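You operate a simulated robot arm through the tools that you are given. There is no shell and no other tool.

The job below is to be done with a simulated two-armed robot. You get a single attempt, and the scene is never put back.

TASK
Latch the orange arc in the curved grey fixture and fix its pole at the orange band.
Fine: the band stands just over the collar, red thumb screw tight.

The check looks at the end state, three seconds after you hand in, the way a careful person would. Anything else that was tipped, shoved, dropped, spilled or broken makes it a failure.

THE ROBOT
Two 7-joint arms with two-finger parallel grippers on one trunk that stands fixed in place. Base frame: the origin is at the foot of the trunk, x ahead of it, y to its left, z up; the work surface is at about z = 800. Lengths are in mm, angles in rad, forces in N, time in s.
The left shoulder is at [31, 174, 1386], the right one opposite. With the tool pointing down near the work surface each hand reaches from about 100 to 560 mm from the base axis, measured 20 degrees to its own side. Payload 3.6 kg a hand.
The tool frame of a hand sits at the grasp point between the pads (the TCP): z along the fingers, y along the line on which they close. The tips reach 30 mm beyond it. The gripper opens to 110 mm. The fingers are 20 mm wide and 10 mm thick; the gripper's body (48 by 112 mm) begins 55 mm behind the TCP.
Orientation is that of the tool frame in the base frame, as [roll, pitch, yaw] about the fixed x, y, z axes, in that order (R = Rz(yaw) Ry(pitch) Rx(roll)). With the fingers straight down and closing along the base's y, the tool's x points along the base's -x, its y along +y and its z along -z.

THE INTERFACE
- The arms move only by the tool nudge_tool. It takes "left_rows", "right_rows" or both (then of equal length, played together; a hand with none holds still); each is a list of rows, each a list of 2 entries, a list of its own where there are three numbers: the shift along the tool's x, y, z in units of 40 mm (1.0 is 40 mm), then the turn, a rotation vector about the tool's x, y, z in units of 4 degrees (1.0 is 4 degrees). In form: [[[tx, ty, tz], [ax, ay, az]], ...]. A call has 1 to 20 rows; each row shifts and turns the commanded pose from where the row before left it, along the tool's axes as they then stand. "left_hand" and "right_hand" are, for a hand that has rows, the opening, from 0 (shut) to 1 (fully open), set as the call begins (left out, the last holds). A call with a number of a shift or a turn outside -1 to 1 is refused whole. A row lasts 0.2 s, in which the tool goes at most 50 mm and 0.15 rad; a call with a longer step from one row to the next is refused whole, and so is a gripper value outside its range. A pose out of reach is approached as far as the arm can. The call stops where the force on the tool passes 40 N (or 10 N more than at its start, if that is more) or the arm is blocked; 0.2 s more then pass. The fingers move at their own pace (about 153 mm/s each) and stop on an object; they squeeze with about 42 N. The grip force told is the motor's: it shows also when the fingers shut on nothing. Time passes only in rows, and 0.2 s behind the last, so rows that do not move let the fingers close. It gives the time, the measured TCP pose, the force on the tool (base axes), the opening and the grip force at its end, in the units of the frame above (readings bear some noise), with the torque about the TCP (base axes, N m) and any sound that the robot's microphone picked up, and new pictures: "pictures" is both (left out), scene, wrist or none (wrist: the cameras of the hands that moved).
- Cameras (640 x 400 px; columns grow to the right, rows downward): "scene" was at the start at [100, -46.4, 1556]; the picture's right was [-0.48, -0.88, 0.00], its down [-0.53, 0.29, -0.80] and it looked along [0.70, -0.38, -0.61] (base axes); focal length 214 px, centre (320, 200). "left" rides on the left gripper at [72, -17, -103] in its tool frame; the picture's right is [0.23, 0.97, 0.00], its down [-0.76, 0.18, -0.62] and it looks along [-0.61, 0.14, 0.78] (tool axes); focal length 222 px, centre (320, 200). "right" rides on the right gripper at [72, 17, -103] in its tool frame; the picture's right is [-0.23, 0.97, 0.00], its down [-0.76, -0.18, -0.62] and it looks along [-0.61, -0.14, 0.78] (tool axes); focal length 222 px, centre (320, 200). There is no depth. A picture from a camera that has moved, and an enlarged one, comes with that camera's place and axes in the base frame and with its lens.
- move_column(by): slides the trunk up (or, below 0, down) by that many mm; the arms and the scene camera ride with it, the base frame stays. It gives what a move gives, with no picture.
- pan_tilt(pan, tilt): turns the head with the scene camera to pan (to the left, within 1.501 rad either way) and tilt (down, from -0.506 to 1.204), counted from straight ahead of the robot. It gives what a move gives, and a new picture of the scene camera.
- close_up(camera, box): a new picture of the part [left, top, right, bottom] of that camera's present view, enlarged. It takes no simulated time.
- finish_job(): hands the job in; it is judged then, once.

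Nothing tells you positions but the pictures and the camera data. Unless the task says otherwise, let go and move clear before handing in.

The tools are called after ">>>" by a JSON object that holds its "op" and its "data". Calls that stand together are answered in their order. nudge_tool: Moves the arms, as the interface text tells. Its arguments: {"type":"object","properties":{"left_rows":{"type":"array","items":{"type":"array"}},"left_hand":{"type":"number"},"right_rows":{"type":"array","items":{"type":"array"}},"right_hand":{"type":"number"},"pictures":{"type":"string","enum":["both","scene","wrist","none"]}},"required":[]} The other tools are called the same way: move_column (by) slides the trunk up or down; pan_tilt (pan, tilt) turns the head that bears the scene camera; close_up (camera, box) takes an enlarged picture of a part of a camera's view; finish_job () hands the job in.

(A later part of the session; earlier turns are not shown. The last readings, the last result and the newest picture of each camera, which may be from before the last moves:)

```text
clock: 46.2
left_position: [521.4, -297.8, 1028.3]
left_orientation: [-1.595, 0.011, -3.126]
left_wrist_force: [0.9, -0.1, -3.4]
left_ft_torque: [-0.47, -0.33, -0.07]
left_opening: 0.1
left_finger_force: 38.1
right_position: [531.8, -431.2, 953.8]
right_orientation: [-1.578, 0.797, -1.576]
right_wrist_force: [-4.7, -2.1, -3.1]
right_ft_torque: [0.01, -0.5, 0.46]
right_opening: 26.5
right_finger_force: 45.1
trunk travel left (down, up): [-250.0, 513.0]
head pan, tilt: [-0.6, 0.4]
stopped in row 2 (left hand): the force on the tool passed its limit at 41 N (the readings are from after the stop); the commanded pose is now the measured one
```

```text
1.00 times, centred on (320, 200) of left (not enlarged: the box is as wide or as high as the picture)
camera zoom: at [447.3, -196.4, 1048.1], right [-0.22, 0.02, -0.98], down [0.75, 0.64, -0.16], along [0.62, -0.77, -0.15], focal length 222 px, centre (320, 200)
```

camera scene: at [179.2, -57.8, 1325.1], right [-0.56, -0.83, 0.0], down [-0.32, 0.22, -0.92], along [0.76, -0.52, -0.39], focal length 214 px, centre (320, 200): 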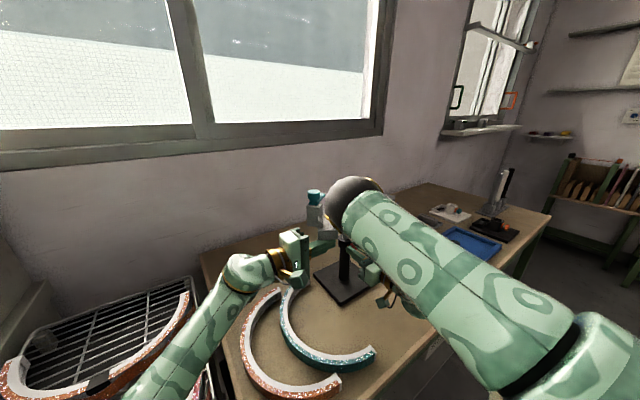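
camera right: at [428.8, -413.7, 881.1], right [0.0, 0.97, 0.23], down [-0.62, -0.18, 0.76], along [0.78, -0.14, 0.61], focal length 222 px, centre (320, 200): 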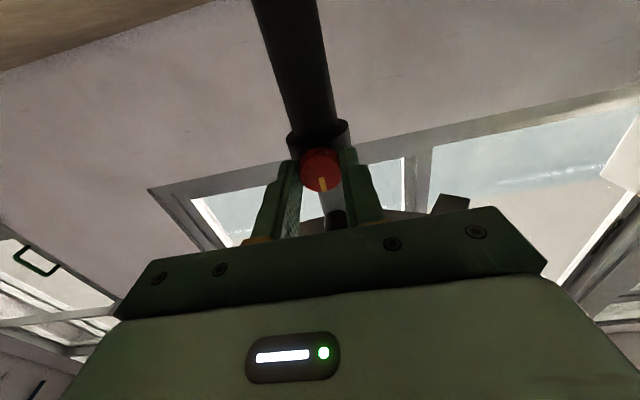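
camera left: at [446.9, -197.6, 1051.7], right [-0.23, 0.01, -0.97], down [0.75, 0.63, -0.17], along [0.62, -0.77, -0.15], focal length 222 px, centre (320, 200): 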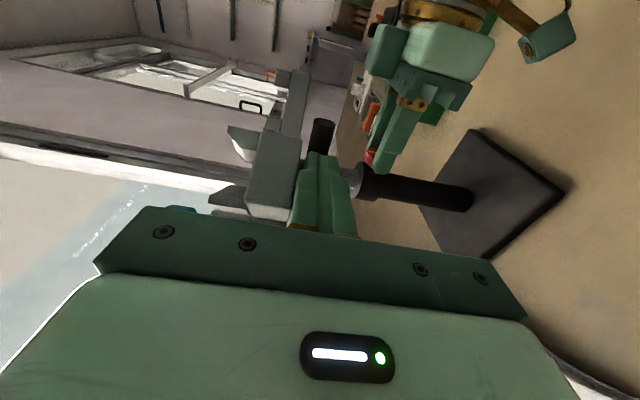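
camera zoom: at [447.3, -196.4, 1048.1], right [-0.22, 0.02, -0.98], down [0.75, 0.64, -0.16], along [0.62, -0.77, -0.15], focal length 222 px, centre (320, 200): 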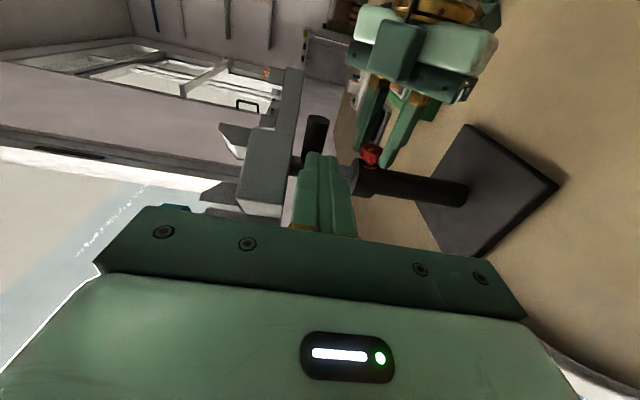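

Turning the knob swung the right elbow inward until it rested on the left hand's camera. I'll release the knob and roll the right hand back, so I can ratchet with the elbow kept out to the right.

>>> {"op": "nudge_tool", "data": {"right_rows": [[[0, 0, 0], [0, 0, 0]], [[0, 0, 0], [0, 0, 0]], [[0, 0, 0], [0, 0, 1]], [[0, 0, 0], [0, 0, 1]], [[0, 0, 0], [0, 0, 1]], [[0, 0, 0], [0, 0, 1]], [[0, 0, 0], [0, 0, 1]], [[0, 0, 0], [0, 0, 1]], [[0, 0, 0], [0, 0, 1]], [[0, 0, 0], [0, 0, 1]], [[0, 0, 0], [0, 0, 1]], [[0, 0, 0], [0, 0, 1]], [[0, 0, 0], [0, 0, 1]]], "right_hand": 0.4, "pictures": "both"}}

>>> {"op": "close_up", "data": {"camera": "left", "box": [280, 100, 480, 240]}}

>>> {"op": "close_up", "data": {"camera": "right", "box": [250, 100, 410, 220]}}

```text
clock: 49.0
left_position: [521.3, -296.7, 1028.8]
left_orientation: [-1.592, 0.009, -3.127]
left_wrist_force: [-0.8, -1.0, 0.0]
left_ft_torque: [-0.01, -0.01, 0.0]
left_opening: 0.0
left_finger_force: 37.2
right_position: [532.3, -429.9, 954.1]
right_orientation: [-2.243, 1.566, -2.244]
right_wrist_force: [0.3, -0.3, 0.9]
right_ft_torque: [0.01, 0.05, -0.01]
right_opening: 44.0
right_finger_force: 0.0
trunk travel left (down, up): [-250.0, 513.0]
head pan, tilt: [-0.6, 0.4]
camera scene: at [178.6, -57.1, 1325.2], right [-0.56, -0.83, 0.0], down [-0.32, 0.22, -0.92], along [0.76, -0.52, -0.39], focal length 214 px, centre (320, 200)
camera right: at [428.8, -414.2, 882.6], right [0.0, 0.97, 0.22], down [-0.62, -0.17, 0.76], along [0.78, -0.14, 0.6], focal length 222 px, centre (320, 200)
```

scene: 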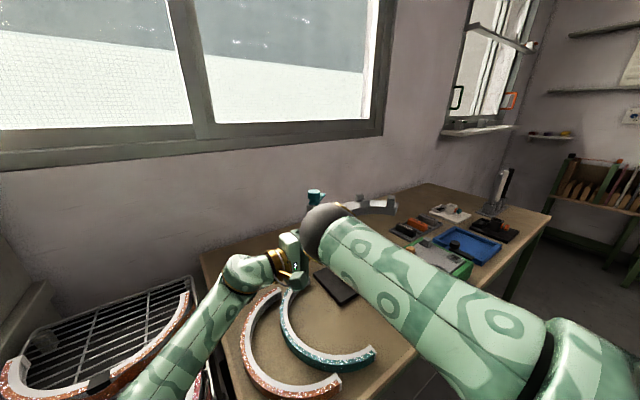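
right: 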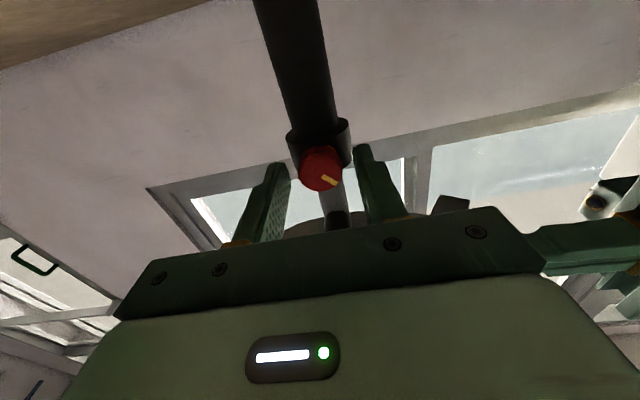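

```text
2.86 times, centred on (380, 170) of left
camera zoom: at [447.4, -196.1, 1048.4], right [-0.22, 0.02, -0.98], down [0.75, 0.64, -0.16], along [0.62, -0.77, -0.15], focal length 635 px, centre (149, 286)
```

zoom: 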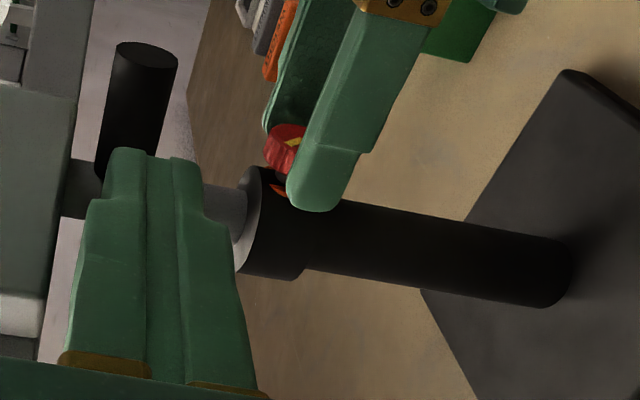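

```text
3.33 times, centred on (330, 160) of right
camera zoom: at [428.8, -414.2, 882.6], right [0.0, 0.97, 0.22], down [-0.62, -0.17, 0.76], along [0.78, -0.14, 0.6], focal length 740 px, centre (287, 333)
```

zoom: 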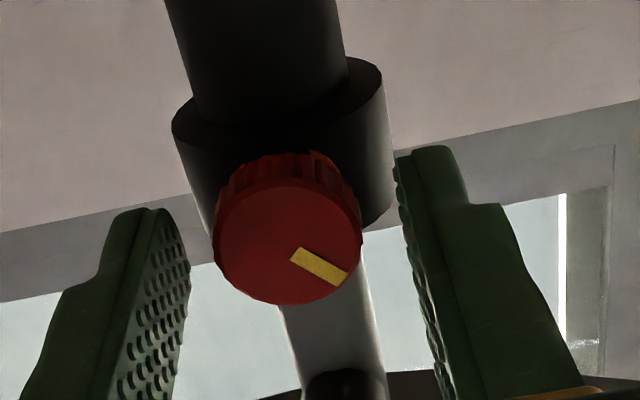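

The knob has turned about 44° and the pole stays put by itself. I'll roll the right hand further the other way so the elbow swings clear to the right before I grip again.

>>> {"op": "nudge_tool", "data": {"right_rows": [[[0, 0, 0], [0, 0, 1]], [[0, 0, 0], [0, 0, 1]], [[0, 0, 0], [0, 0, 1]], [[0, 0, 0], [0, 0, 1]], [[0, 0, 0], [0, 0, 1]], [[0, 0, 0], [0, 0, 1]], [[0, 0, 0], [0, 0, 1]], [[0, 0, 0], [0, 0, 1]], [[0, 0, 0], [0, 0, 1]], [[0, 0, 0], [0, 0, 1]]], "right_hand": 0.4, "pictures": "both"}}

>>> {"op": "close_up", "data": {"camera": "scene", "box": [180, 150, 440, 330]}}

```text
clock: 51.2
left_position: [521.1, -296.5, 1029.9]
left_orientation: [-1.592, 0.009, -3.128]
left_wrist_force: [0.3, 1.2, 0.7]
left_ft_torque: [0.01, 0.02, 0.0]
left_opening: 0.0
left_finger_force: 37.9
right_position: [531.8, -430.6, 954.3]
right_orientation: [1.577, 0.877, 1.574]
right_wrist_force: [0.3, -0.8, -0.8]
right_ft_torque: [0.06, -0.02, 0.02]
right_opening: 44.0
right_finger_force: 0.0
trunk travel left (down, up): [-250.0, 513.0]
head pan, tilt: [-0.6, 0.4]
camera scene: at [178.5, -57.1, 1325.2], right [-0.56, -0.83, 0.0], down [-0.32, 0.22, -0.92], along [0.76, -0.52, -0.39], focal length 214 px, centre (320, 200)
camera right: at [428.7, -371.8, 909.7], right [0.0, 0.6, 0.8], down [-0.62, -0.62, 0.47], along [0.78, -0.5, 0.37], focal length 222 px, centre (320, 200)
```

scene: 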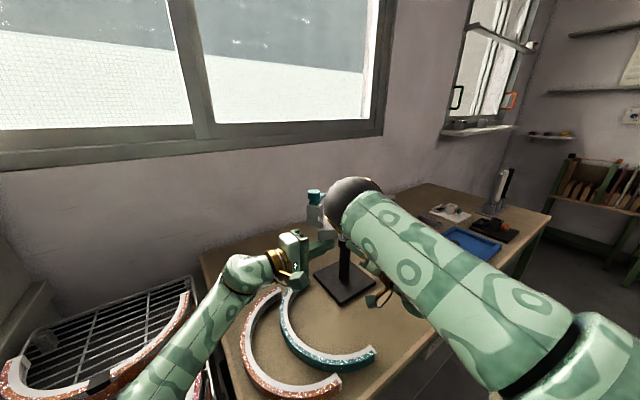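
right: 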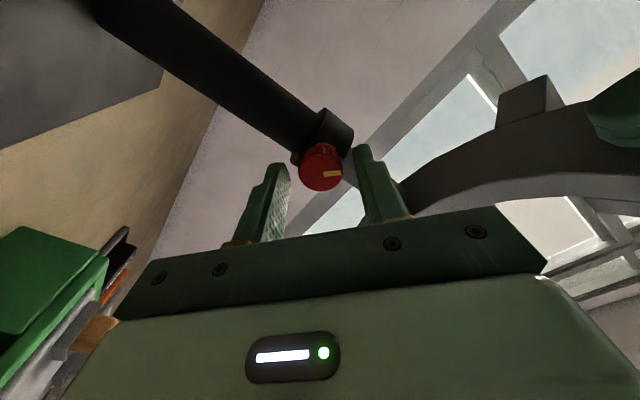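

```text
2.22 times, centred on (310, 240) of scene
camera zoom: at [178.5, -57.1, 1325.2], right [-0.56, -0.83, 0.0], down [-0.32, 0.22, -0.92], along [0.76, -0.52, -0.39], focal length 477 px, centre (342, 111)
```

zoom: 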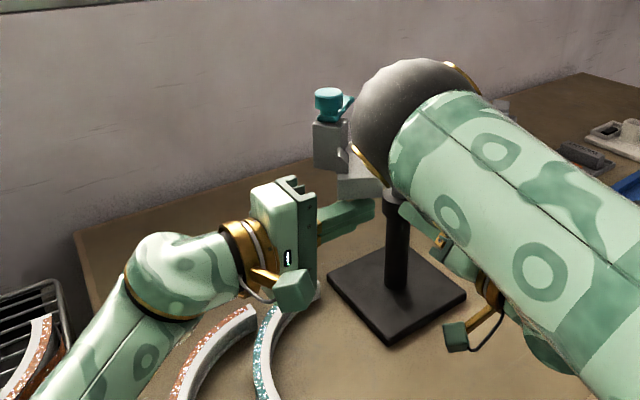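

The elbow is clear again. I'll now test whether the pole slides, by raising the left hand in small steps.

>>> {"op": "nudge_tool", "data": {"left_rows": [[[0, -0.05, 0], [0, 0, 0]], [[0, 0, 0], [0, 0, 0]]], "pictures": "none"}}

>>> {"op": "nudge_tool", "data": {"left_rows": [[[0, -0.05, 0], [0, 0, 0]], [[0, 0, 0], [0, 0, 0]]], "pictures": "none"}}

>>> {"op": "nudge_tool", "data": {"left_rows": [[[0, -0.025, 0], [0, 0, 0]], [[0, 0, 0], [0, 0, 0]]], "pictures": "none"}}

```text
clock: 51.8
left_position: [521.4, -298.2, 1030.7]
left_orientation: [-1.595, 0.01, -3.129]
left_wrist_force: [0.1, -0.2, 0.4]
left_ft_torque: [-0.02, 0.01, -0.01]
left_opening: 0.0
left_finger_force: 38.0
right_position: [532.8, -430.7, 954.1]
right_orientation: [1.575, 0.878, 1.574]
right_wrist_force: [0.1, 0.2, -0.1]
right_ft_torque: [0.01, -0.02, -0.01]
right_opening: 44.0
right_finger_force: 0.0
trunk travel left (down, up): [-250.0, 513.0]
head pan, tilt: [-0.6, 0.4]
```

```text
clock: 52.4
left_position: [521.0, -298.2, 1032.3]
left_orientation: [-1.593, 0.009, -3.128]
left_wrist_force: [0.6, 0.4, 0.1]
left_ft_torque: [0.0, 0.0, -0.02]
left_opening: 0.2
left_finger_force: 37.4
right_position: [532.2, -429.9, 954.7]
right_orientation: [1.577, 0.879, 1.574]
right_wrist_force: [1.0, -0.4, 0.8]
right_ft_torque: [0.04, -0.02, 0.01]
right_opening: 44.4
right_finger_force: 0.0
trunk travel left (down, up): [-250.0, 513.0]
head pan, tilt: [-0.6, 0.4]
```

```text
clock: 53.0
left_position: [520.5, -297.4, 1032.4]
left_orientation: [-1.595, 0.007, -3.127]
left_wrist_force: [-3.0, 0.8, -7.9]
left_ft_torque: [-0.14, 0.0, 0.05]
left_opening: 0.0
left_finger_force: 37.8
right_position: [532.7, -431.2, 955.2]
right_orientation: [1.577, 0.879, 1.577]
right_wrist_force: [0.0, -1.5, 0.8]
right_ft_torque: [-0.02, 0.0, -0.01]
right_opening: 44.0
right_finger_force: 0.0
trunk travel left (down, up): [-250.0, 513.0]
head pan, tilt: [-0.6, 0.4]
```

>>> {"op": "nudge_tool", "data": {"left_rows": [[[0, -0.025, 0], [0, 0, 0]], [[0, 0, 0], [0, 0, 0]]], "pictures": "none"}}

>>> {"op": "nudge_tool", "data": {"left_rows": [[[0, -0.025, 0], [0, 0, 0]], [[0, 0, 0], [0, 0, 0]]], "pictures": "none"}}

>>> {"op": "close_up", "data": {"camera": "left", "box": [280, 100, 480, 240]}}

```text
clock: 53.6
left_position: [521.4, -298.4, 1033.8]
left_orientation: [-1.595, 0.007, -3.127]
left_wrist_force: [-6.0, 1.6, -12.4]
left_ft_torque: [-0.19, 0.02, 0.05]
left_opening: 0.1
left_finger_force: 38.3
right_position: [532.3, -430.2, 954.5]
right_orientation: [1.579, 0.877, 1.574]
right_wrist_force: [-0.4, 0.0, 0.2]
right_ft_torque: [-0.02, -0.01, 0.0]
right_opening: 44.2
right_finger_force: 0.0
trunk travel left (down, up): [-250.0, 513.0]
head pan, tilt: [-0.6, 0.4]
```

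```text
clock: 54.2
left_position: [520.5, -299.1, 1036.2]
left_orientation: [-1.595, 0.009, -3.127]
left_wrist_force: [-4.6, -0.3, -9.2]
left_ft_torque: [-0.1, -0.02, 0.05]
left_opening: 0.0
left_finger_force: 37.7
right_position: [531.7, -431.6, 954.0]
right_orientation: [1.575, 0.877, 1.572]
right_wrist_force: [-0.2, -0.1, 0.3]
right_ft_torque: [-0.03, 0.0, 0.01]
right_opening: 44.1
right_finger_force: 0.0
trunk travel left (down, up): [-250.0, 513.0]
head pan, tilt: [-0.6, 0.4]
```

```text
2.86 times, centred on (380, 170) of left
camera zoom: at [447.4, -196.4, 1056.3], right [-0.22, 0.02, -0.98], down [0.75, 0.64, -0.16], along [0.62, -0.77, -0.15], focal length 635 px, centre (149, 286)
```

zoom: 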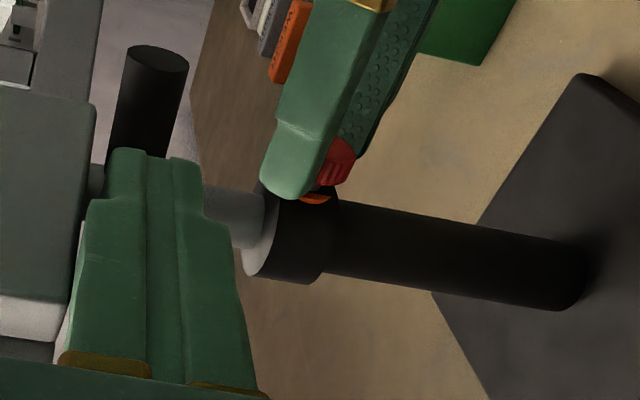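

The pole is sliding now: the left hand rose 4 mm with a steady load of about 9 N. I'll raise it 20 mm and look for the bands.

>>> {"op": "nudge_tool", "data": {"left_rows": [[[0, -0.1, 0], [0, 0, 0]], [[0, -0.1, 0], [0, 0, 0]], [[0, -0.1, 0], [0, 0, 0]], [[0, -0.1, 0], [0, 0, 0]], [[0, -0.1, 0], [0, 0, 0]], [[0, 0, 0], [0, 0, 0]]], "pictures": "both"}}

>>> {"op": "close_up", "data": {"camera": "left", "box": [280, 100, 480, 240]}}

```text
clock: 55.6
left_position: [521.2, -298.6, 1055.1]
left_orientation: [-1.593, 0.009, -3.127]
left_wrist_force: [-4.1, 3.5, -8.7]
left_ft_torque: [-0.14, 0.0, 0.07]
left_opening: 0.1
left_finger_force: 37.9
right_position: [533.8, -431.1, 953.8]
right_orientation: [1.576, 0.878, 1.576]
right_wrist_force: [-0.4, 0.1, -1.3]
right_ft_torque: [-0.01, -0.01, 0.02]
right_opening: 44.0
right_finger_force: 0.0
trunk travel left (down, up): [-250.0, 513.0]
head pan, tilt: [-0.6, 0.4]
camera scene: at [178.8, -56.9, 1325.2], right [-0.56, -0.83, 0.0], down [-0.32, 0.22, -0.92], along [0.76, -0.52, -0.39], focal length 214 px, centre (320, 200)
camera left: at [447.7, -196.7, 1075.1], right [-0.22, 0.02, -0.98], down [0.75, 0.64, -0.16], along [0.62, -0.77, -0.15], focal length 222 px, centre (320, 200)
```

scene: 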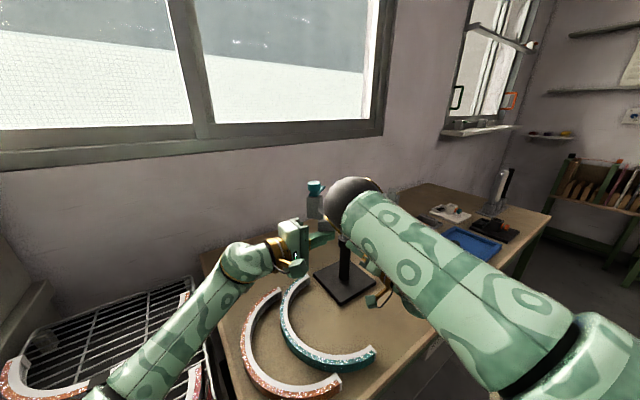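
left: 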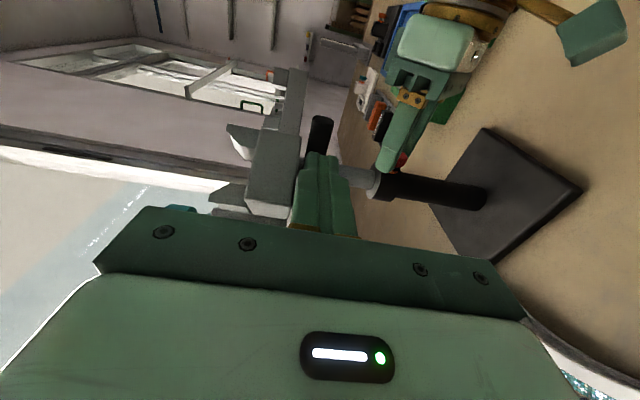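

```text
2.86 times, centred on (380, 170) of left
camera zoom: at [447.7, -196.7, 1075.1], right [-0.22, 0.02, -0.98], down [0.75, 0.64, -0.16], along [0.62, -0.77, -0.15], focal length 635 px, centre (149, 286)
```

zoom: 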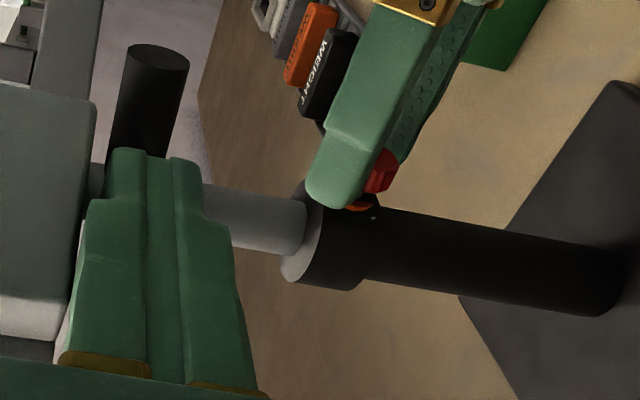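

The fixture is rising with the hand and no band shows yet. I'll raise it another 20 mm.

>>> {"op": "nudge_tool", "data": {"left_rows": [[[0, -0.1, 0], [0, 0, 0]], [[0, -0.1, 0], [0, 0, 0]], [[0, -0.1, 0], [0, 0, 0]], [[0, -0.1, 0], [0, 0, 0]], [[0, -0.1, 0], [0, 0, 0]], [[0, 0, 0], [0, 0, 0]]], "pictures": "none"}}

>>> {"op": "close_up", "data": {"camera": "left", "box": [280, 100, 480, 240]}}

```text
clock: 57.0
left_position: [521.4, -298.7, 1073.7]
left_orientation: [-1.595, 0.008, -3.129]
left_wrist_force: [-1.4, 4.2, -11.3]
left_ft_torque: [-0.22, 0.06, 0.09]
left_opening: 0.1
left_finger_force: 37.9
right_position: [532.8, -430.0, 955.5]
right_orientation: [1.577, 0.879, 1.578]
right_wrist_force: [0.4, 0.2, -0.8]
right_ft_torque: [0.01, 0.02, -0.04]
right_opening: 44.0
right_finger_force: 0.1
trunk travel left (down, up): [-250.0, 513.0]
head pan, tilt: [-0.6, 0.4]
```

```text
2.86 times, centred on (380, 170) of left
camera zoom: at [448.0, -197.1, 1094.3], right [-0.22, 0.02, -0.98], down [0.75, 0.64, -0.16], along [0.62, -0.77, -0.15], focal length 635 px, centre (149, 286)
```

zoom: 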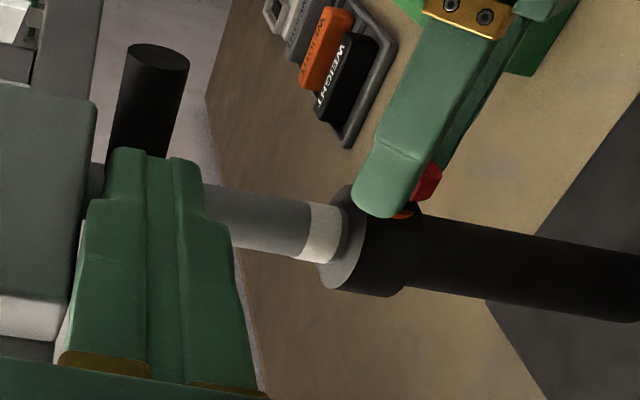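

A white band has appeared first, so orange must be lower on the pole. I'll keep raising.

>>> {"op": "nudge_tool", "data": {"left_rows": [[[0, -0.1, 0], [0, 0, 0]], [[0, -0.1, 0], [0, 0, 0]], [[0, -0.1, 0], [0, 0, 0]], [[0, -0.1, 0], [0, 0, 0]], [[0, -0.1, 0], [0, 0, 0]], [[0, 0, 0], [0, 0, 0]]], "pictures": "none"}}

>>> {"op": "close_up", "data": {"camera": "left", "box": [280, 100, 480, 240]}}

```text
clock: 58.4
left_position: [521.2, -298.4, 1095.7]
left_orientation: [-1.593, 0.009, -3.128]
left_wrist_force: [-0.1, 4.3, -9.0]
left_ft_torque: [-0.15, 0.07, -0.01]
left_opening: 0.4
left_finger_force: 37.5
right_position: [532.9, -430.7, 954.7]
right_orientation: [1.577, 0.88, 1.576]
right_wrist_force: [1.3, -0.3, 0.5]
right_ft_torque: [0.02, -0.02, -0.06]
right_opening: 43.8
right_finger_force: 0.0
trunk travel left (down, up): [-250.0, 513.0]
head pan, tilt: [-0.6, 0.4]
```

```text
2.86 times, centred on (380, 170) of left
camera zoom: at [448.1, -197.5, 1115.3], right [-0.22, 0.02, -0.98], down [0.75, 0.64, -0.16], along [0.62, -0.77, -0.15], focal length 635 px, centre (149, 286)
```

zoom: 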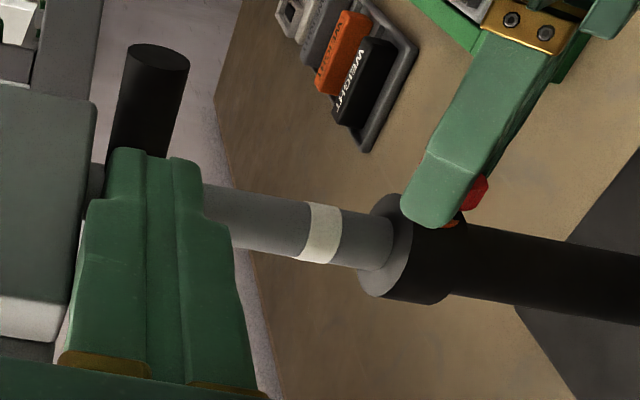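

>>> {"op": "close_up", "data": {"camera": "scene", "box": [180, 150, 440, 330]}}

>>> {"op": "close_up", "data": {"camera": "left", "box": [0, 0, 640, 400]}}

```text
2.22 times, centred on (310, 240) of scene
camera zoom: at [179.5, -56.9, 1325.1], right [-0.56, -0.83, 0.0], down [-0.32, 0.22, -0.92], along [0.76, -0.52, -0.39], focal length 477 px, centre (342, 111)
```

zoom: 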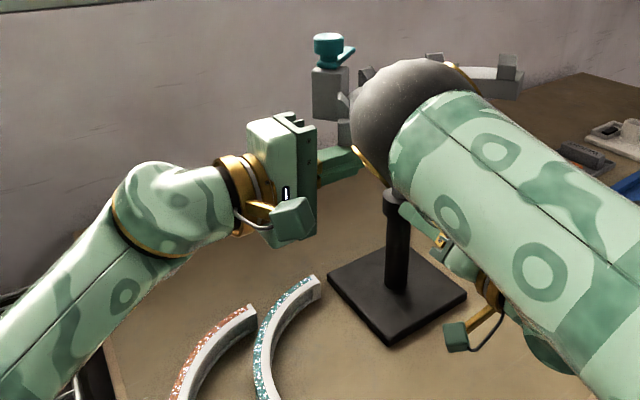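

```text
1.00 times, centred on (320, 200) of left (not enlarged: the box is as wide or as high as the picture)
camera zoom: at [448.1, -197.5, 1115.3], right [-0.22, 0.02, -0.98], down [0.75, 0.64, -0.16], along [0.62, -0.77, -0.15], focal length 222 px, centre (320, 200)
```

zoom: 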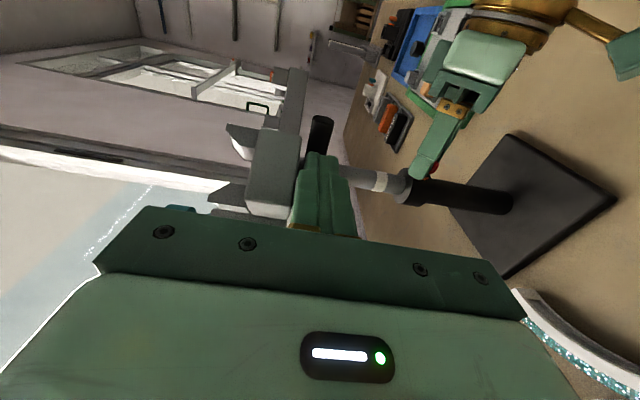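

There's still a gap between the left hand and the right elbow. I'll raise another 14 mm.

>>> {"op": "nudge_tool", "data": {"left_rows": [[[0, -0.1, 0], [0, 0, 0]], [[0, -0.1, 0], [0, 0, 0]], [[0, -0.1, 0], [0, 0, 0]], [[0, -0.05, 0], [0, 0, 0]], [[0, 0, 0], [0, 0, 0]]], "pictures": "none"}}

>>> {"op": "close_up", "data": {"camera": "left", "box": [280, 100, 480, 240]}}

```text
clock: 59.6
left_position: [522.3, -298.2, 1108.5]
left_orientation: [-1.593, 0.007, -3.125]
left_wrist_force: [1.7, 2.6, -9.3]
left_ft_torque: [-0.16, 0.1, 0.01]
left_opening: 0.2
left_finger_force: 37.3
right_position: [533.3, -430.9, 954.1]
right_orientation: [1.578, 0.877, 1.576]
right_wrist_force: [-0.4, -0.1, 0.1]
right_ft_torque: [0.01, 0.05, -0.01]
right_opening: 43.8
right_finger_force: 0.1
trunk travel left (down, up): [-250.0, 513.0]
head pan, tilt: [-0.6, 0.4]
```

```text
2.86 times, centred on (380, 170) of left
camera zoom: at [448.0, -197.6, 1128.4], right [-0.22, 0.02, -0.98], down [0.75, 0.64, -0.16], along [0.62, -0.77, -0.16], focal length 635 px, centre (149, 286)
```

zoom: 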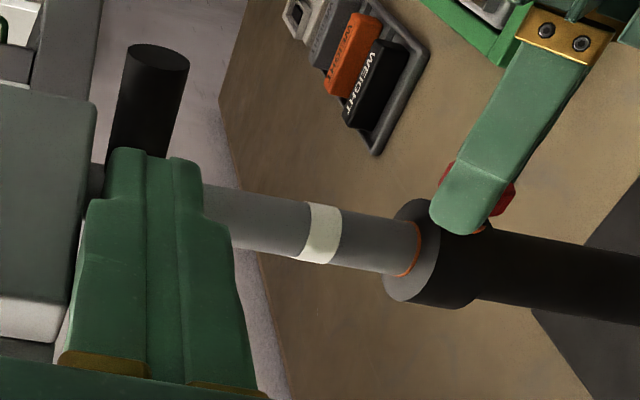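

The orange band is starting to come out of the collar. I'll raise in smaller steps until all of it stands just above the collar.

>>> {"op": "nudge_tool", "data": {"left_rows": [[[0, -0.1, 0], [0, 0, 0]], [[0, -0.1, 0], [0, 0, 0]], [[0, 0, 0], [0, 0, 0]]], "pictures": "none"}}

>>> {"op": "close_up", "data": {"camera": "left", "box": [280, 100, 480, 240]}}

```text
clock: 60.4
left_position: [521.2, -300.2, 1116.6]
left_orientation: [-1.595, 0.009, -3.129]
left_wrist_force: [2.5, 2.0, -5.3]
left_ft_torque: [-0.1, 0.1, -0.05]
left_opening: 0.0
left_finger_force: 37.6
right_position: [532.6, -430.6, 954.5]
right_orientation: [1.577, 0.878, 1.576]
right_wrist_force: [0.0, 0.1, -0.2]
right_ft_torque: [-0.03, -0.02, 0.0]
right_opening: 44.0
right_finger_force: 0.0
trunk travel left (down, up): [-250.0, 513.0]
head pan, tilt: [-0.6, 0.4]
```

```text
2.86 times, centred on (380, 170) of left
camera zoom: at [446.7, -198.2, 1136.5], right [-0.22, 0.02, -0.98], down [0.75, 0.64, -0.16], along [0.62, -0.77, -0.15], focal length 635 px, centre (149, 286)
```

zoom: 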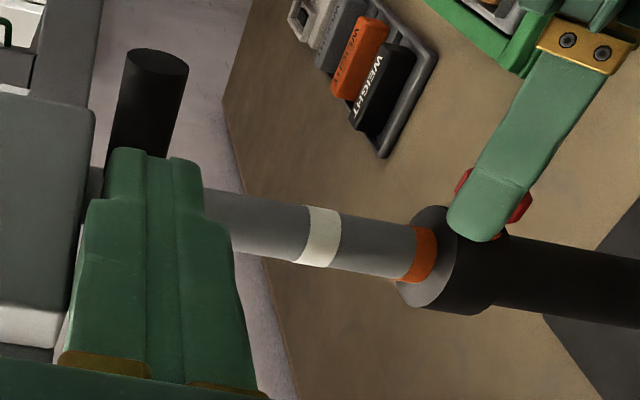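

>>> {"op": "nudge_tool", "data": {"left_rows": [[[0, -0.1, 0], [0, 0, 0]], [[0, 0, 0], [0, 0, 0]]], "pictures": "none"}}

>>> {"op": "close_up", "data": {"camera": "left", "box": [360, 140, 440, 220]}}

```text
clock: 61.0
left_position: [520.2, -300.2, 1120.6]
left_orientation: [-1.593, 0.006, -3.127]
left_wrist_force: [-0.3, 3.5, -9.1]
left_ft_torque: [-0.14, 0.05, 0.05]
left_opening: 0.3
left_finger_force: 37.9
right_position: [533.8, -431.2, 954.7]
right_orientation: [1.578, 0.878, 1.575]
right_wrist_force: [-0.8, -0.1, 0.5]
right_ft_torque: [-0.02, 0.03, -0.01]
right_opening: 43.7
right_finger_force: 0.1
trunk travel left (down, up): [-250.0, 513.0]
head pan, tilt: [-0.6, 0.4]
```

```text
5.00 times, centred on (400, 180) of left
camera zoom: at [446.7, -198.3, 1140.2], right [-0.22, 0.02, -0.98], down [0.75, 0.64, -0.16], along [0.62, -0.77, -0.16], focal length 1111 px, centre (-80, 300)
```

zoom: 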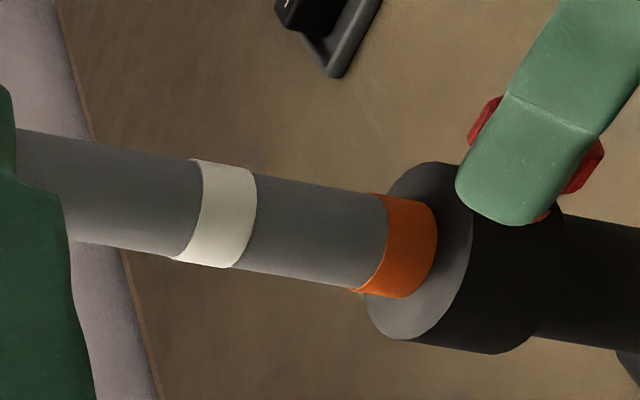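

The orange band looks almost fully out. I'll add about 2 mm more and check for a thin grey line below it.

>>> {"op": "nudge_tool", "data": {"left_rows": [[[0, -0.05, 0], [0, 0, 0]], [[0, 0, 0], [0, 0, 0]]], "pictures": "none"}}

>>> {"op": "close_up", "data": {"camera": "left", "box": [380, 150, 430, 210]}}

>>> {"op": "close_up", "data": {"camera": "right", "box": [270, 90, 430, 210]}}

```text
clock: 61.6
left_position: [520.0, -299.8, 1121.8]
left_orientation: [-1.594, 0.008, -3.129]
left_wrist_force: [-2.5, 4.7, -13.0]
left_ft_torque: [-0.22, 0.11, 0.06]
left_opening: 0.0
left_finger_force: 38.1
right_position: [533.4, -431.2, 954.0]
right_orientation: [1.579, 0.878, 1.576]
right_wrist_force: [0.6, -0.5, -0.1]
right_ft_torque: [-0.01, -0.05, -0.01]
right_opening: 43.7
right_finger_force: 0.0
trunk travel left (down, up): [-250.0, 513.0]
head pan, tilt: [-0.6, 0.4]
```

```text
6.67 times, centred on (405, 180) of left
camera zoom: at [446.8, -198.4, 1142.2], right [-0.22, 0.02, -0.98], down [0.75, 0.64, -0.16], along [0.62, -0.77, -0.16], focal length 1481 px, centre (-247, 333)
```

zoom: 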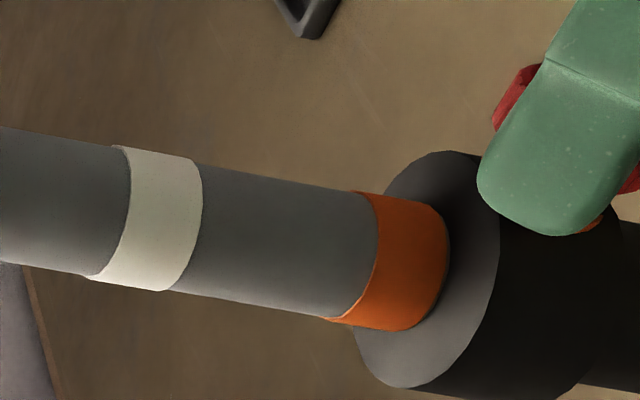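

```text
3.33 times, centred on (350, 150) of right
camera zoom: at [429.2, -371.9, 909.3], right [0.0, 0.6, 0.8], down [-0.62, -0.62, 0.48], along [0.78, -0.5, 0.37], focal length 740 px, centre (220, 367)
```

zoom: 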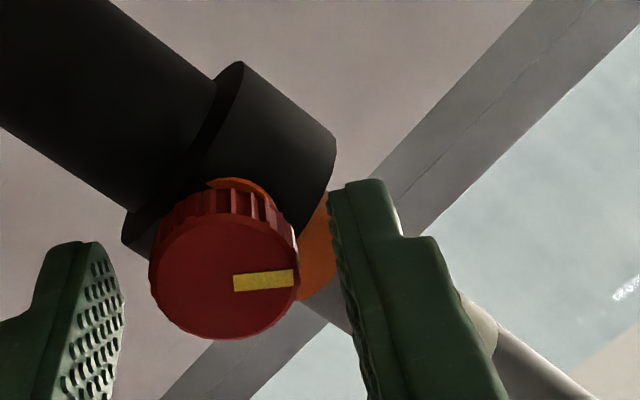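

>>> {"op": "nudge_tool", "data": {"left_rows": [[[0, -0.05, 0], [0, 0, 0]], [[0, 0, 0], [0, 0, 0]]], "pictures": "none"}}

>>> {"op": "close_up", "data": {"camera": "left", "box": [380, 150, 430, 210]}}

```text
clock: 62.2
left_position: [520.6, -299.7, 1124.6]
left_orientation: [-1.594, 0.009, -3.128]
left_wrist_force: [-1.4, 3.1, -9.2]
left_ft_torque: [-0.15, 0.04, 0.05]
left_opening: 0.3
left_finger_force: 37.4
right_position: [531.8, -430.6, 953.6]
right_orientation: [1.577, 0.879, 1.576]
right_wrist_force: [0.6, 0.0, 0.0]
right_ft_torque: [0.01, 0.0, 0.0]
right_opening: 44.3
right_finger_force: 0.1
trunk travel left (down, up): [-250.0, 513.0]
head pan, tilt: [-0.6, 0.4]
```

```text
6.67 times, centred on (405, 180) of left
camera zoom: at [446.8, -198.5, 1145.0], right [-0.22, 0.02, -0.98], down [0.75, 0.64, -0.16], along [0.62, -0.77, -0.15], focal length 1481 px, centre (-247, 333)
```

zoom: 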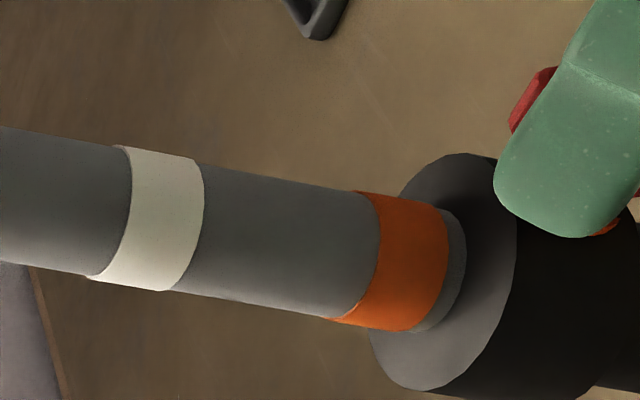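

The whole orange band is out, with a grey sliver of about 3 mm below it. Now I'll close the right hand on the knob and turn clockwise to tighten, while the left keeps the fixture supported.

>>> {"op": "nudge_tool", "data": {"right_rows": [[[0, 0, 0], [0, 0, 0]], [[0, 0, 0], [0, 0, 0]], [[0, 0, 0], [0, 0, 0]]], "right_hand": 0, "pictures": "none"}}

>>> {"op": "nudge_tool", "data": {"right_rows": [[[0, 0, 0], [0, 0, 1]], [[0, 0, 0], [0, 0, 1]], [[0, 0, 0], [0, 0, 1]], [[0, 0, 0], [0, 0, 1]], [[0, 0, 0], [0, 0, 1]], [[0, 0, 0], [0, 0, 1]]], "pictures": "both"}}

>>> {"op": "close_up", "data": {"camera": "left", "box": [380, 150, 430, 210]}}

>>> {"op": "close_up", "data": {"camera": "right", "box": [250, 100, 410, 220]}}

```text
clock: 63.0
left_position: [521.5, -299.6, 1125.5]
left_orientation: [-1.595, 0.009, -3.127]
left_wrist_force: [2.6, -4.1, -5.2]
left_ft_torque: [-0.01, 0.04, -0.07]
left_opening: 0.2
left_finger_force: 37.9
right_position: [532.2, -429.7, 954.0]
right_orientation: [1.576, 0.88, 1.575]
right_wrist_force: [0.7, 6.2, 6.9]
right_ft_torque: [-0.03, -0.06, 0.32]
right_opening: 26.4
right_finger_force: 45.3
trunk travel left (down, up): [-250.0, 513.0]
head pan, tilt: [-0.6, 0.4]
```

```text
clock: 64.4
left_position: [520.5, -298.7, 1126.0]
left_orientation: [-1.593, 0.009, -3.128]
left_wrist_force: [-1.6, -0.7, -1.2]
left_ft_torque: [-0.05, 0.02, 0.02]
left_opening: 0.0
left_finger_force: 37.6
right_position: [532.3, -430.3, 955.0]
right_orientation: [1.573, 0.459, 1.572]
right_wrist_force: [10.8, 1.7, 8.8]
right_ft_torque: [-0.02, -0.18, 0.14]
right_opening: 26.4
right_finger_force: 44.8
trunk travel left (down, up): [-250.0, 513.0]
head pan, tilt: [-0.6, 0.4]
camera scene: at [179.3, -56.3, 1325.2], right [-0.56, -0.83, 0.0], down [-0.32, 0.22, -0.92], along [0.76, -0.52, -0.39], focal length 214 px, centre (320, 200)
camera right: at [429.7, -358.2, 937.9], right [0.0, 0.23, 0.97], down [-0.62, -0.76, 0.18], along [0.78, -0.61, 0.14], focal length 222 px, centre (320, 200)
```

scene: 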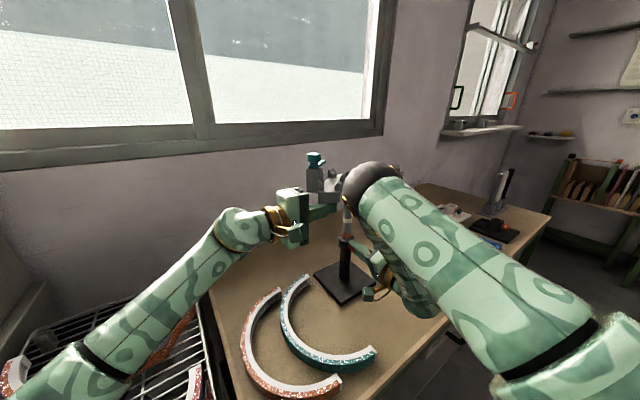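
right: 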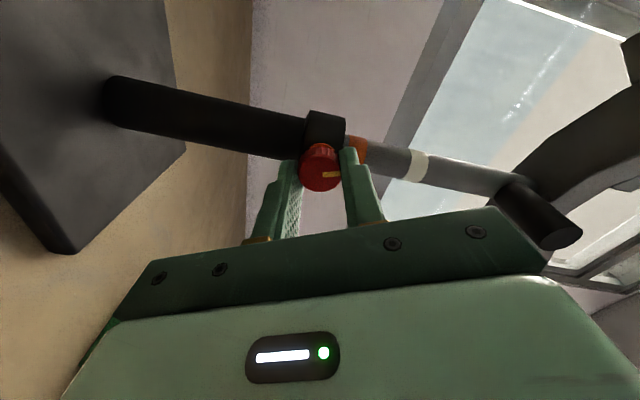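

```text
6.67 times, centred on (405, 180) of left
camera zoom: at [447.1, -197.8, 1145.1], right [-0.22, 0.02, -0.98], down [0.75, 0.64, -0.16], along [0.62, -0.77, -0.15], focal length 1481 px, centre (-247, 333)
```

zoom: 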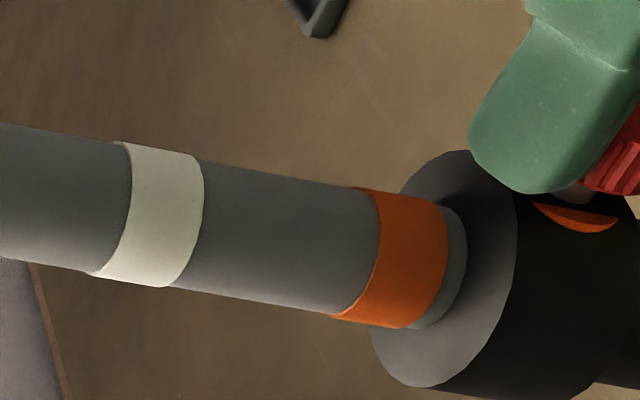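

```text
3.33 times, centred on (330, 160) of right
camera zoom: at [429.7, -358.2, 937.9], right [0.0, 0.23, 0.97], down [-0.62, -0.76, 0.18], along [0.78, -0.61, 0.14], focal length 740 px, centre (287, 333)
```

zoom: 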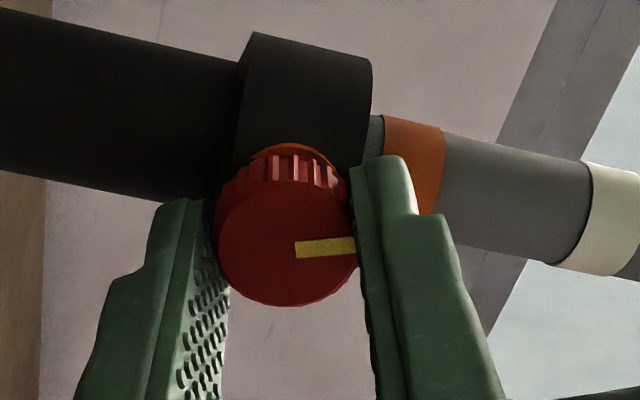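

The knob turns with the hand and the band stays where it should. The load on the left hand is dropping as the clamp takes hold. I'll continue tightening.

>>> {"op": "nudge_tool", "data": {"right_rows": [[[0, 0, 0], [0, 0, 1]], [[0, 0, 0], [0, 0, 1]], [[0, 0, 0], [0, 0, 1]], [[0, 0, 0], [0, 0, 1]], [[0, 0, 0], [0, 0, 1]], [[0, 0, 0], [0, 0, 1]]], "pictures": "none"}}

>>> {"op": "close_up", "data": {"camera": "right", "box": [250, 100, 410, 220]}}

>>> {"op": "close_up", "data": {"camera": "left", "box": [380, 150, 430, 210]}}

```text
clock: 65.8
left_position: [521.0, -300.2, 1123.8]
left_orientation: [-1.594, 0.008, -3.126]
left_wrist_force: [-1.5, -0.1, -0.1]
left_ft_torque: [0.03, -0.01, 0.06]
left_opening: 0.0
left_finger_force: 37.9
right_position: [532.2, -429.3, 954.7]
right_orientation: [1.575, 0.04, 1.572]
right_wrist_force: [14.3, 1.1, 8.7]
right_ft_torque: [-0.35, -0.24, 0.04]
right_opening: 26.7
right_finger_force: 45.1
trunk travel left (down, up): [-250.0, 513.0]
head pan, tilt: [-0.6, 0.4]
```

```text
3.33 times, centred on (330, 160) of right
camera zoom: at [429.6, -357.1, 968.9], right [0.0, -0.19, 0.98], down [-0.62, -0.77, -0.14], along [0.78, -0.61, -0.12], focal length 740 px, centre (287, 333)
```

zoom: 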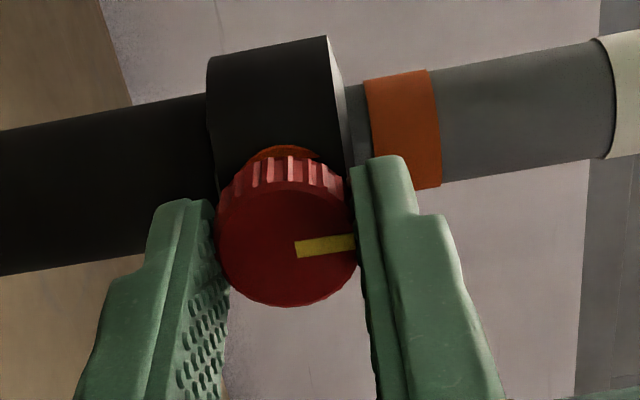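

```text
6.67 times, centred on (405, 180) of left
camera zoom: at [447.6, -197.8, 1144.5], right [-0.22, 0.02, -0.98], down [0.75, 0.64, -0.16], along [0.62, -0.77, -0.15], focal length 1481 px, centre (-247, 333)
```

zoom: 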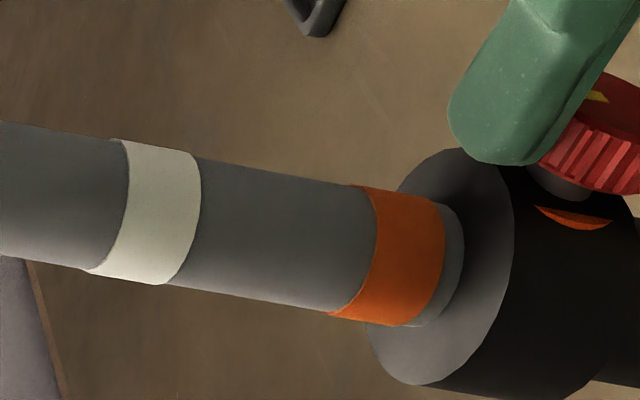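

Torque is building (0.35 N·m), so the screw is biting. I'll turn a little further.

>>> {"op": "nudge_tool", "data": {"right_rows": [[[0, 0, 0], [0, 0, 1]], [[0, 0, 0], [0, 0, 1]], [[0, 0, 0], [0, 0, 1]]], "pictures": "none"}}

>>> {"op": "close_up", "data": {"camera": "right", "box": [250, 100, 410, 220]}}

>>> {"op": "nudge_tool", "data": {"right_rows": [[[0, 0, 0], [0, 0, 1]], [[0, 0, 0], [0, 0, 1]], [[0, 0, 0], [0, 0, 1]]], "pictures": "both"}}

>>> {"op": "close_up", "data": {"camera": "right", "box": [250, 100, 410, 220]}}

```text
clock: 66.6
left_position: [520.2, -300.8, 1124.4]
left_orientation: [-1.594, 0.01, -3.128]
left_wrist_force: [-0.7, -0.6, -0.1]
left_ft_torque: [0.02, -0.01, 0.01]
left_opening: 0.0
left_finger_force: 37.6
right_position: [532.7, -429.1, 955.5]
right_orientation: [1.575, -0.169, 1.569]
right_wrist_force: [8.0, 3.1, 4.4]
right_ft_torque: [-0.28, -0.2, 0.05]
right_opening: 26.3
right_finger_force: 45.2
trunk travel left (down, up): [-250.0, 513.0]
head pan, tilt: [-0.6, 0.4]
```

```text
3.33 times, centred on (330, 160) of right
camera zoom: at [428.8, -362.1, 983.9], right [0.0, -0.39, 0.92], down [-0.63, -0.72, -0.3], along [0.78, -0.58, -0.25], focal length 740 px, centre (287, 333)
```

zoom: 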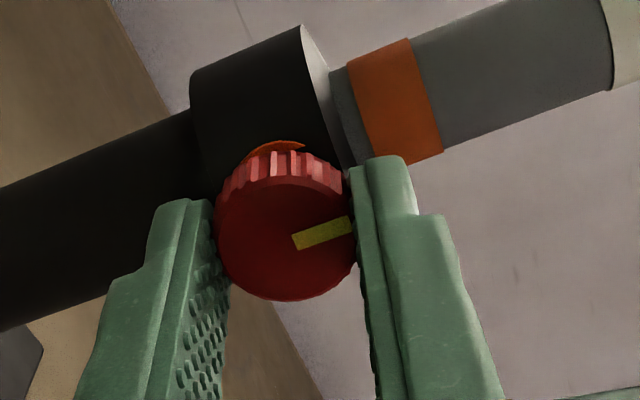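

```text
clock: 67.4
left_position: [519.7, -300.3, 1123.7]
left_orientation: [-1.595, 0.008, -3.127]
left_wrist_force: [0.3, -0.4, 0.1]
left_ft_torque: [0.0, -0.02, 0.01]
left_opening: 0.0
left_finger_force: 37.8
right_position: [532.5, -429.6, 955.4]
right_orientation: [1.576, -0.38, 1.566]
right_wrist_force: [1.5, -0.7, 5.5]
right_ft_torque: [-0.39, -0.1, -0.08]
right_opening: 26.5
right_finger_force: 45.1
trunk travel left (down, up): [-250.0, 513.0]
head pan, tilt: [-0.6, 0.4]
camera scene: at [178.4, -56.8, 1325.3], right [-0.57, -0.82, 0.0], down [-0.32, 0.22, -0.92], along [0.76, -0.52, -0.39], focal length 214 px, centre (320, 200)
camera right: at [428.6, -369.9, 997.3], right [0.0, -0.57, 0.82], down [-0.63, -0.64, -0.44], along [0.78, -0.51, -0.36], focal length 222 px, centre (320, 200)
```

scene: 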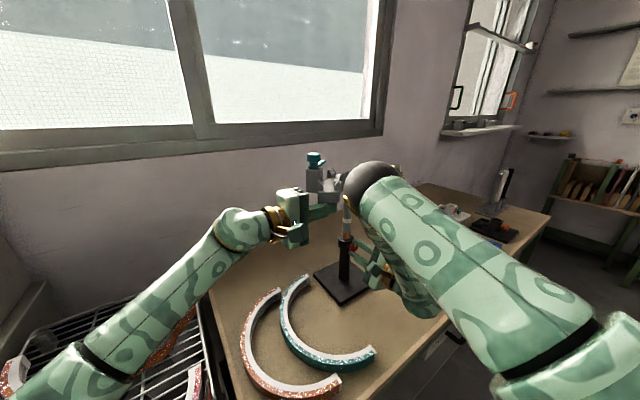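
right: 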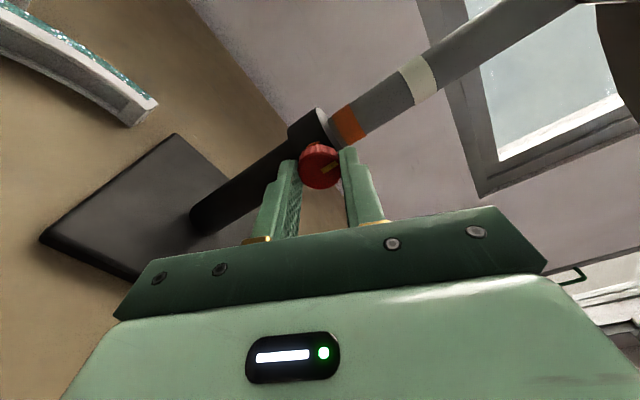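

```text
3.33 times, centred on (330, 160) of right
camera zoom: at [428.6, -369.9, 997.3], right [0.0, -0.57, 0.82], down [-0.63, -0.64, -0.44], along [0.78, -0.51, -0.36], focal length 740 px, centre (287, 333)
```

zoom: 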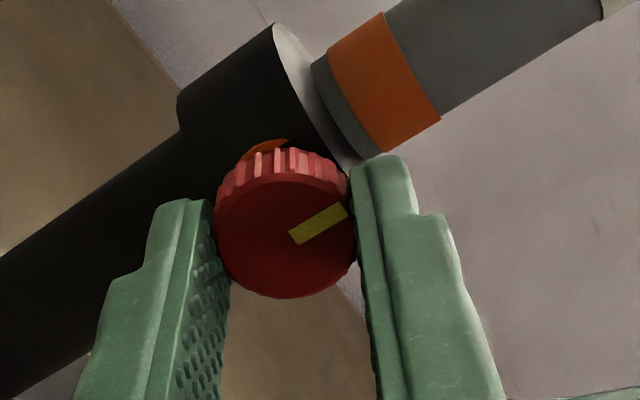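

The knob has reached its stop: the mark is back at the top and the fingers began to slip at about 0.39 N·m. I'll lower the left hand 15 mm to check that the clamp alone holds the pole.

>>> {"op": "nudge_tool", "data": {"left_rows": [[[0, 0.1, 0], [0, 0, 0]], [[0, 0.1, 0], [0, 0, 0]], [[0, 0.1, 0], [0, 0, 0]], [[0, 0.1, 0], [0, 0, 0]], [[0, 0, 0], [0, 0, 0]]], "pictures": "none"}}

>>> {"op": "close_up", "data": {"camera": "left", "box": [340, 130, 440, 230]}}

>>> {"op": "close_up", "data": {"camera": "left", "box": [200, 60, 460, 240]}}

```text
clock: 68.6
left_position: [519.4, -299.6, 1108.1]
left_orientation: [-1.594, 0.007, -3.128]
left_wrist_force: [-0.1, 0.0, 0.6]
left_ft_torque: [0.02, 0.03, 0.01]
left_opening: 0.0
left_finger_force: 37.1
right_position: [531.6, -430.1, 955.2]
right_orientation: [1.573, -0.379, 1.569]
right_wrist_force: [-1.7, -1.4, 2.6]
right_ft_torque: [-0.05, -0.02, -0.28]
right_opening: 26.5
right_finger_force: 44.9
trunk travel left (down, up): [-250.0, 513.0]
head pan, tilt: [-0.6, 0.4]
```

```text
4.00 times, centred on (390, 180) of left
camera zoom: at [446.0, -198.3, 1129.3], right [-0.22, 0.02, -0.98], down [0.75, 0.64, -0.16], along [0.62, -0.77, -0.15], focal length 888 px, centre (40, 280)
```

zoom: 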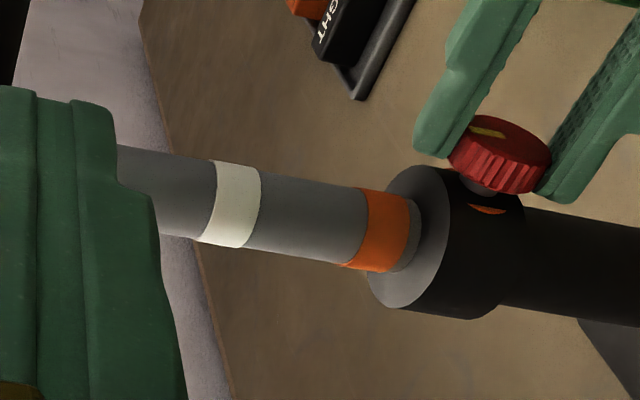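

```text
2.22 times, centred on (330, 150) of left
camera zoom: at [446.0, -198.3, 1129.3], right [-0.22, 0.02, -0.98], down [0.75, 0.64, -0.16], along [0.62, -0.77, -0.15], focal length 494 px, centre (298, 311)
```

zoom: 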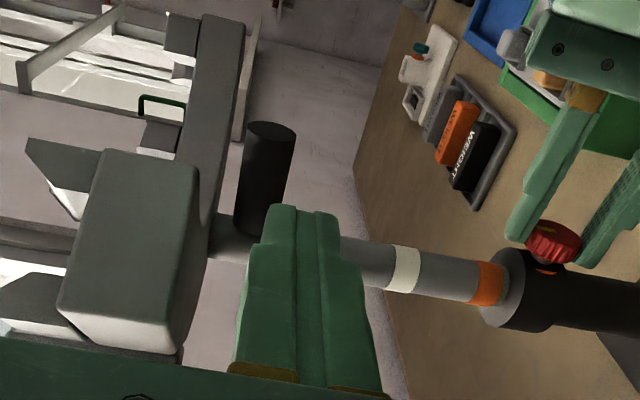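

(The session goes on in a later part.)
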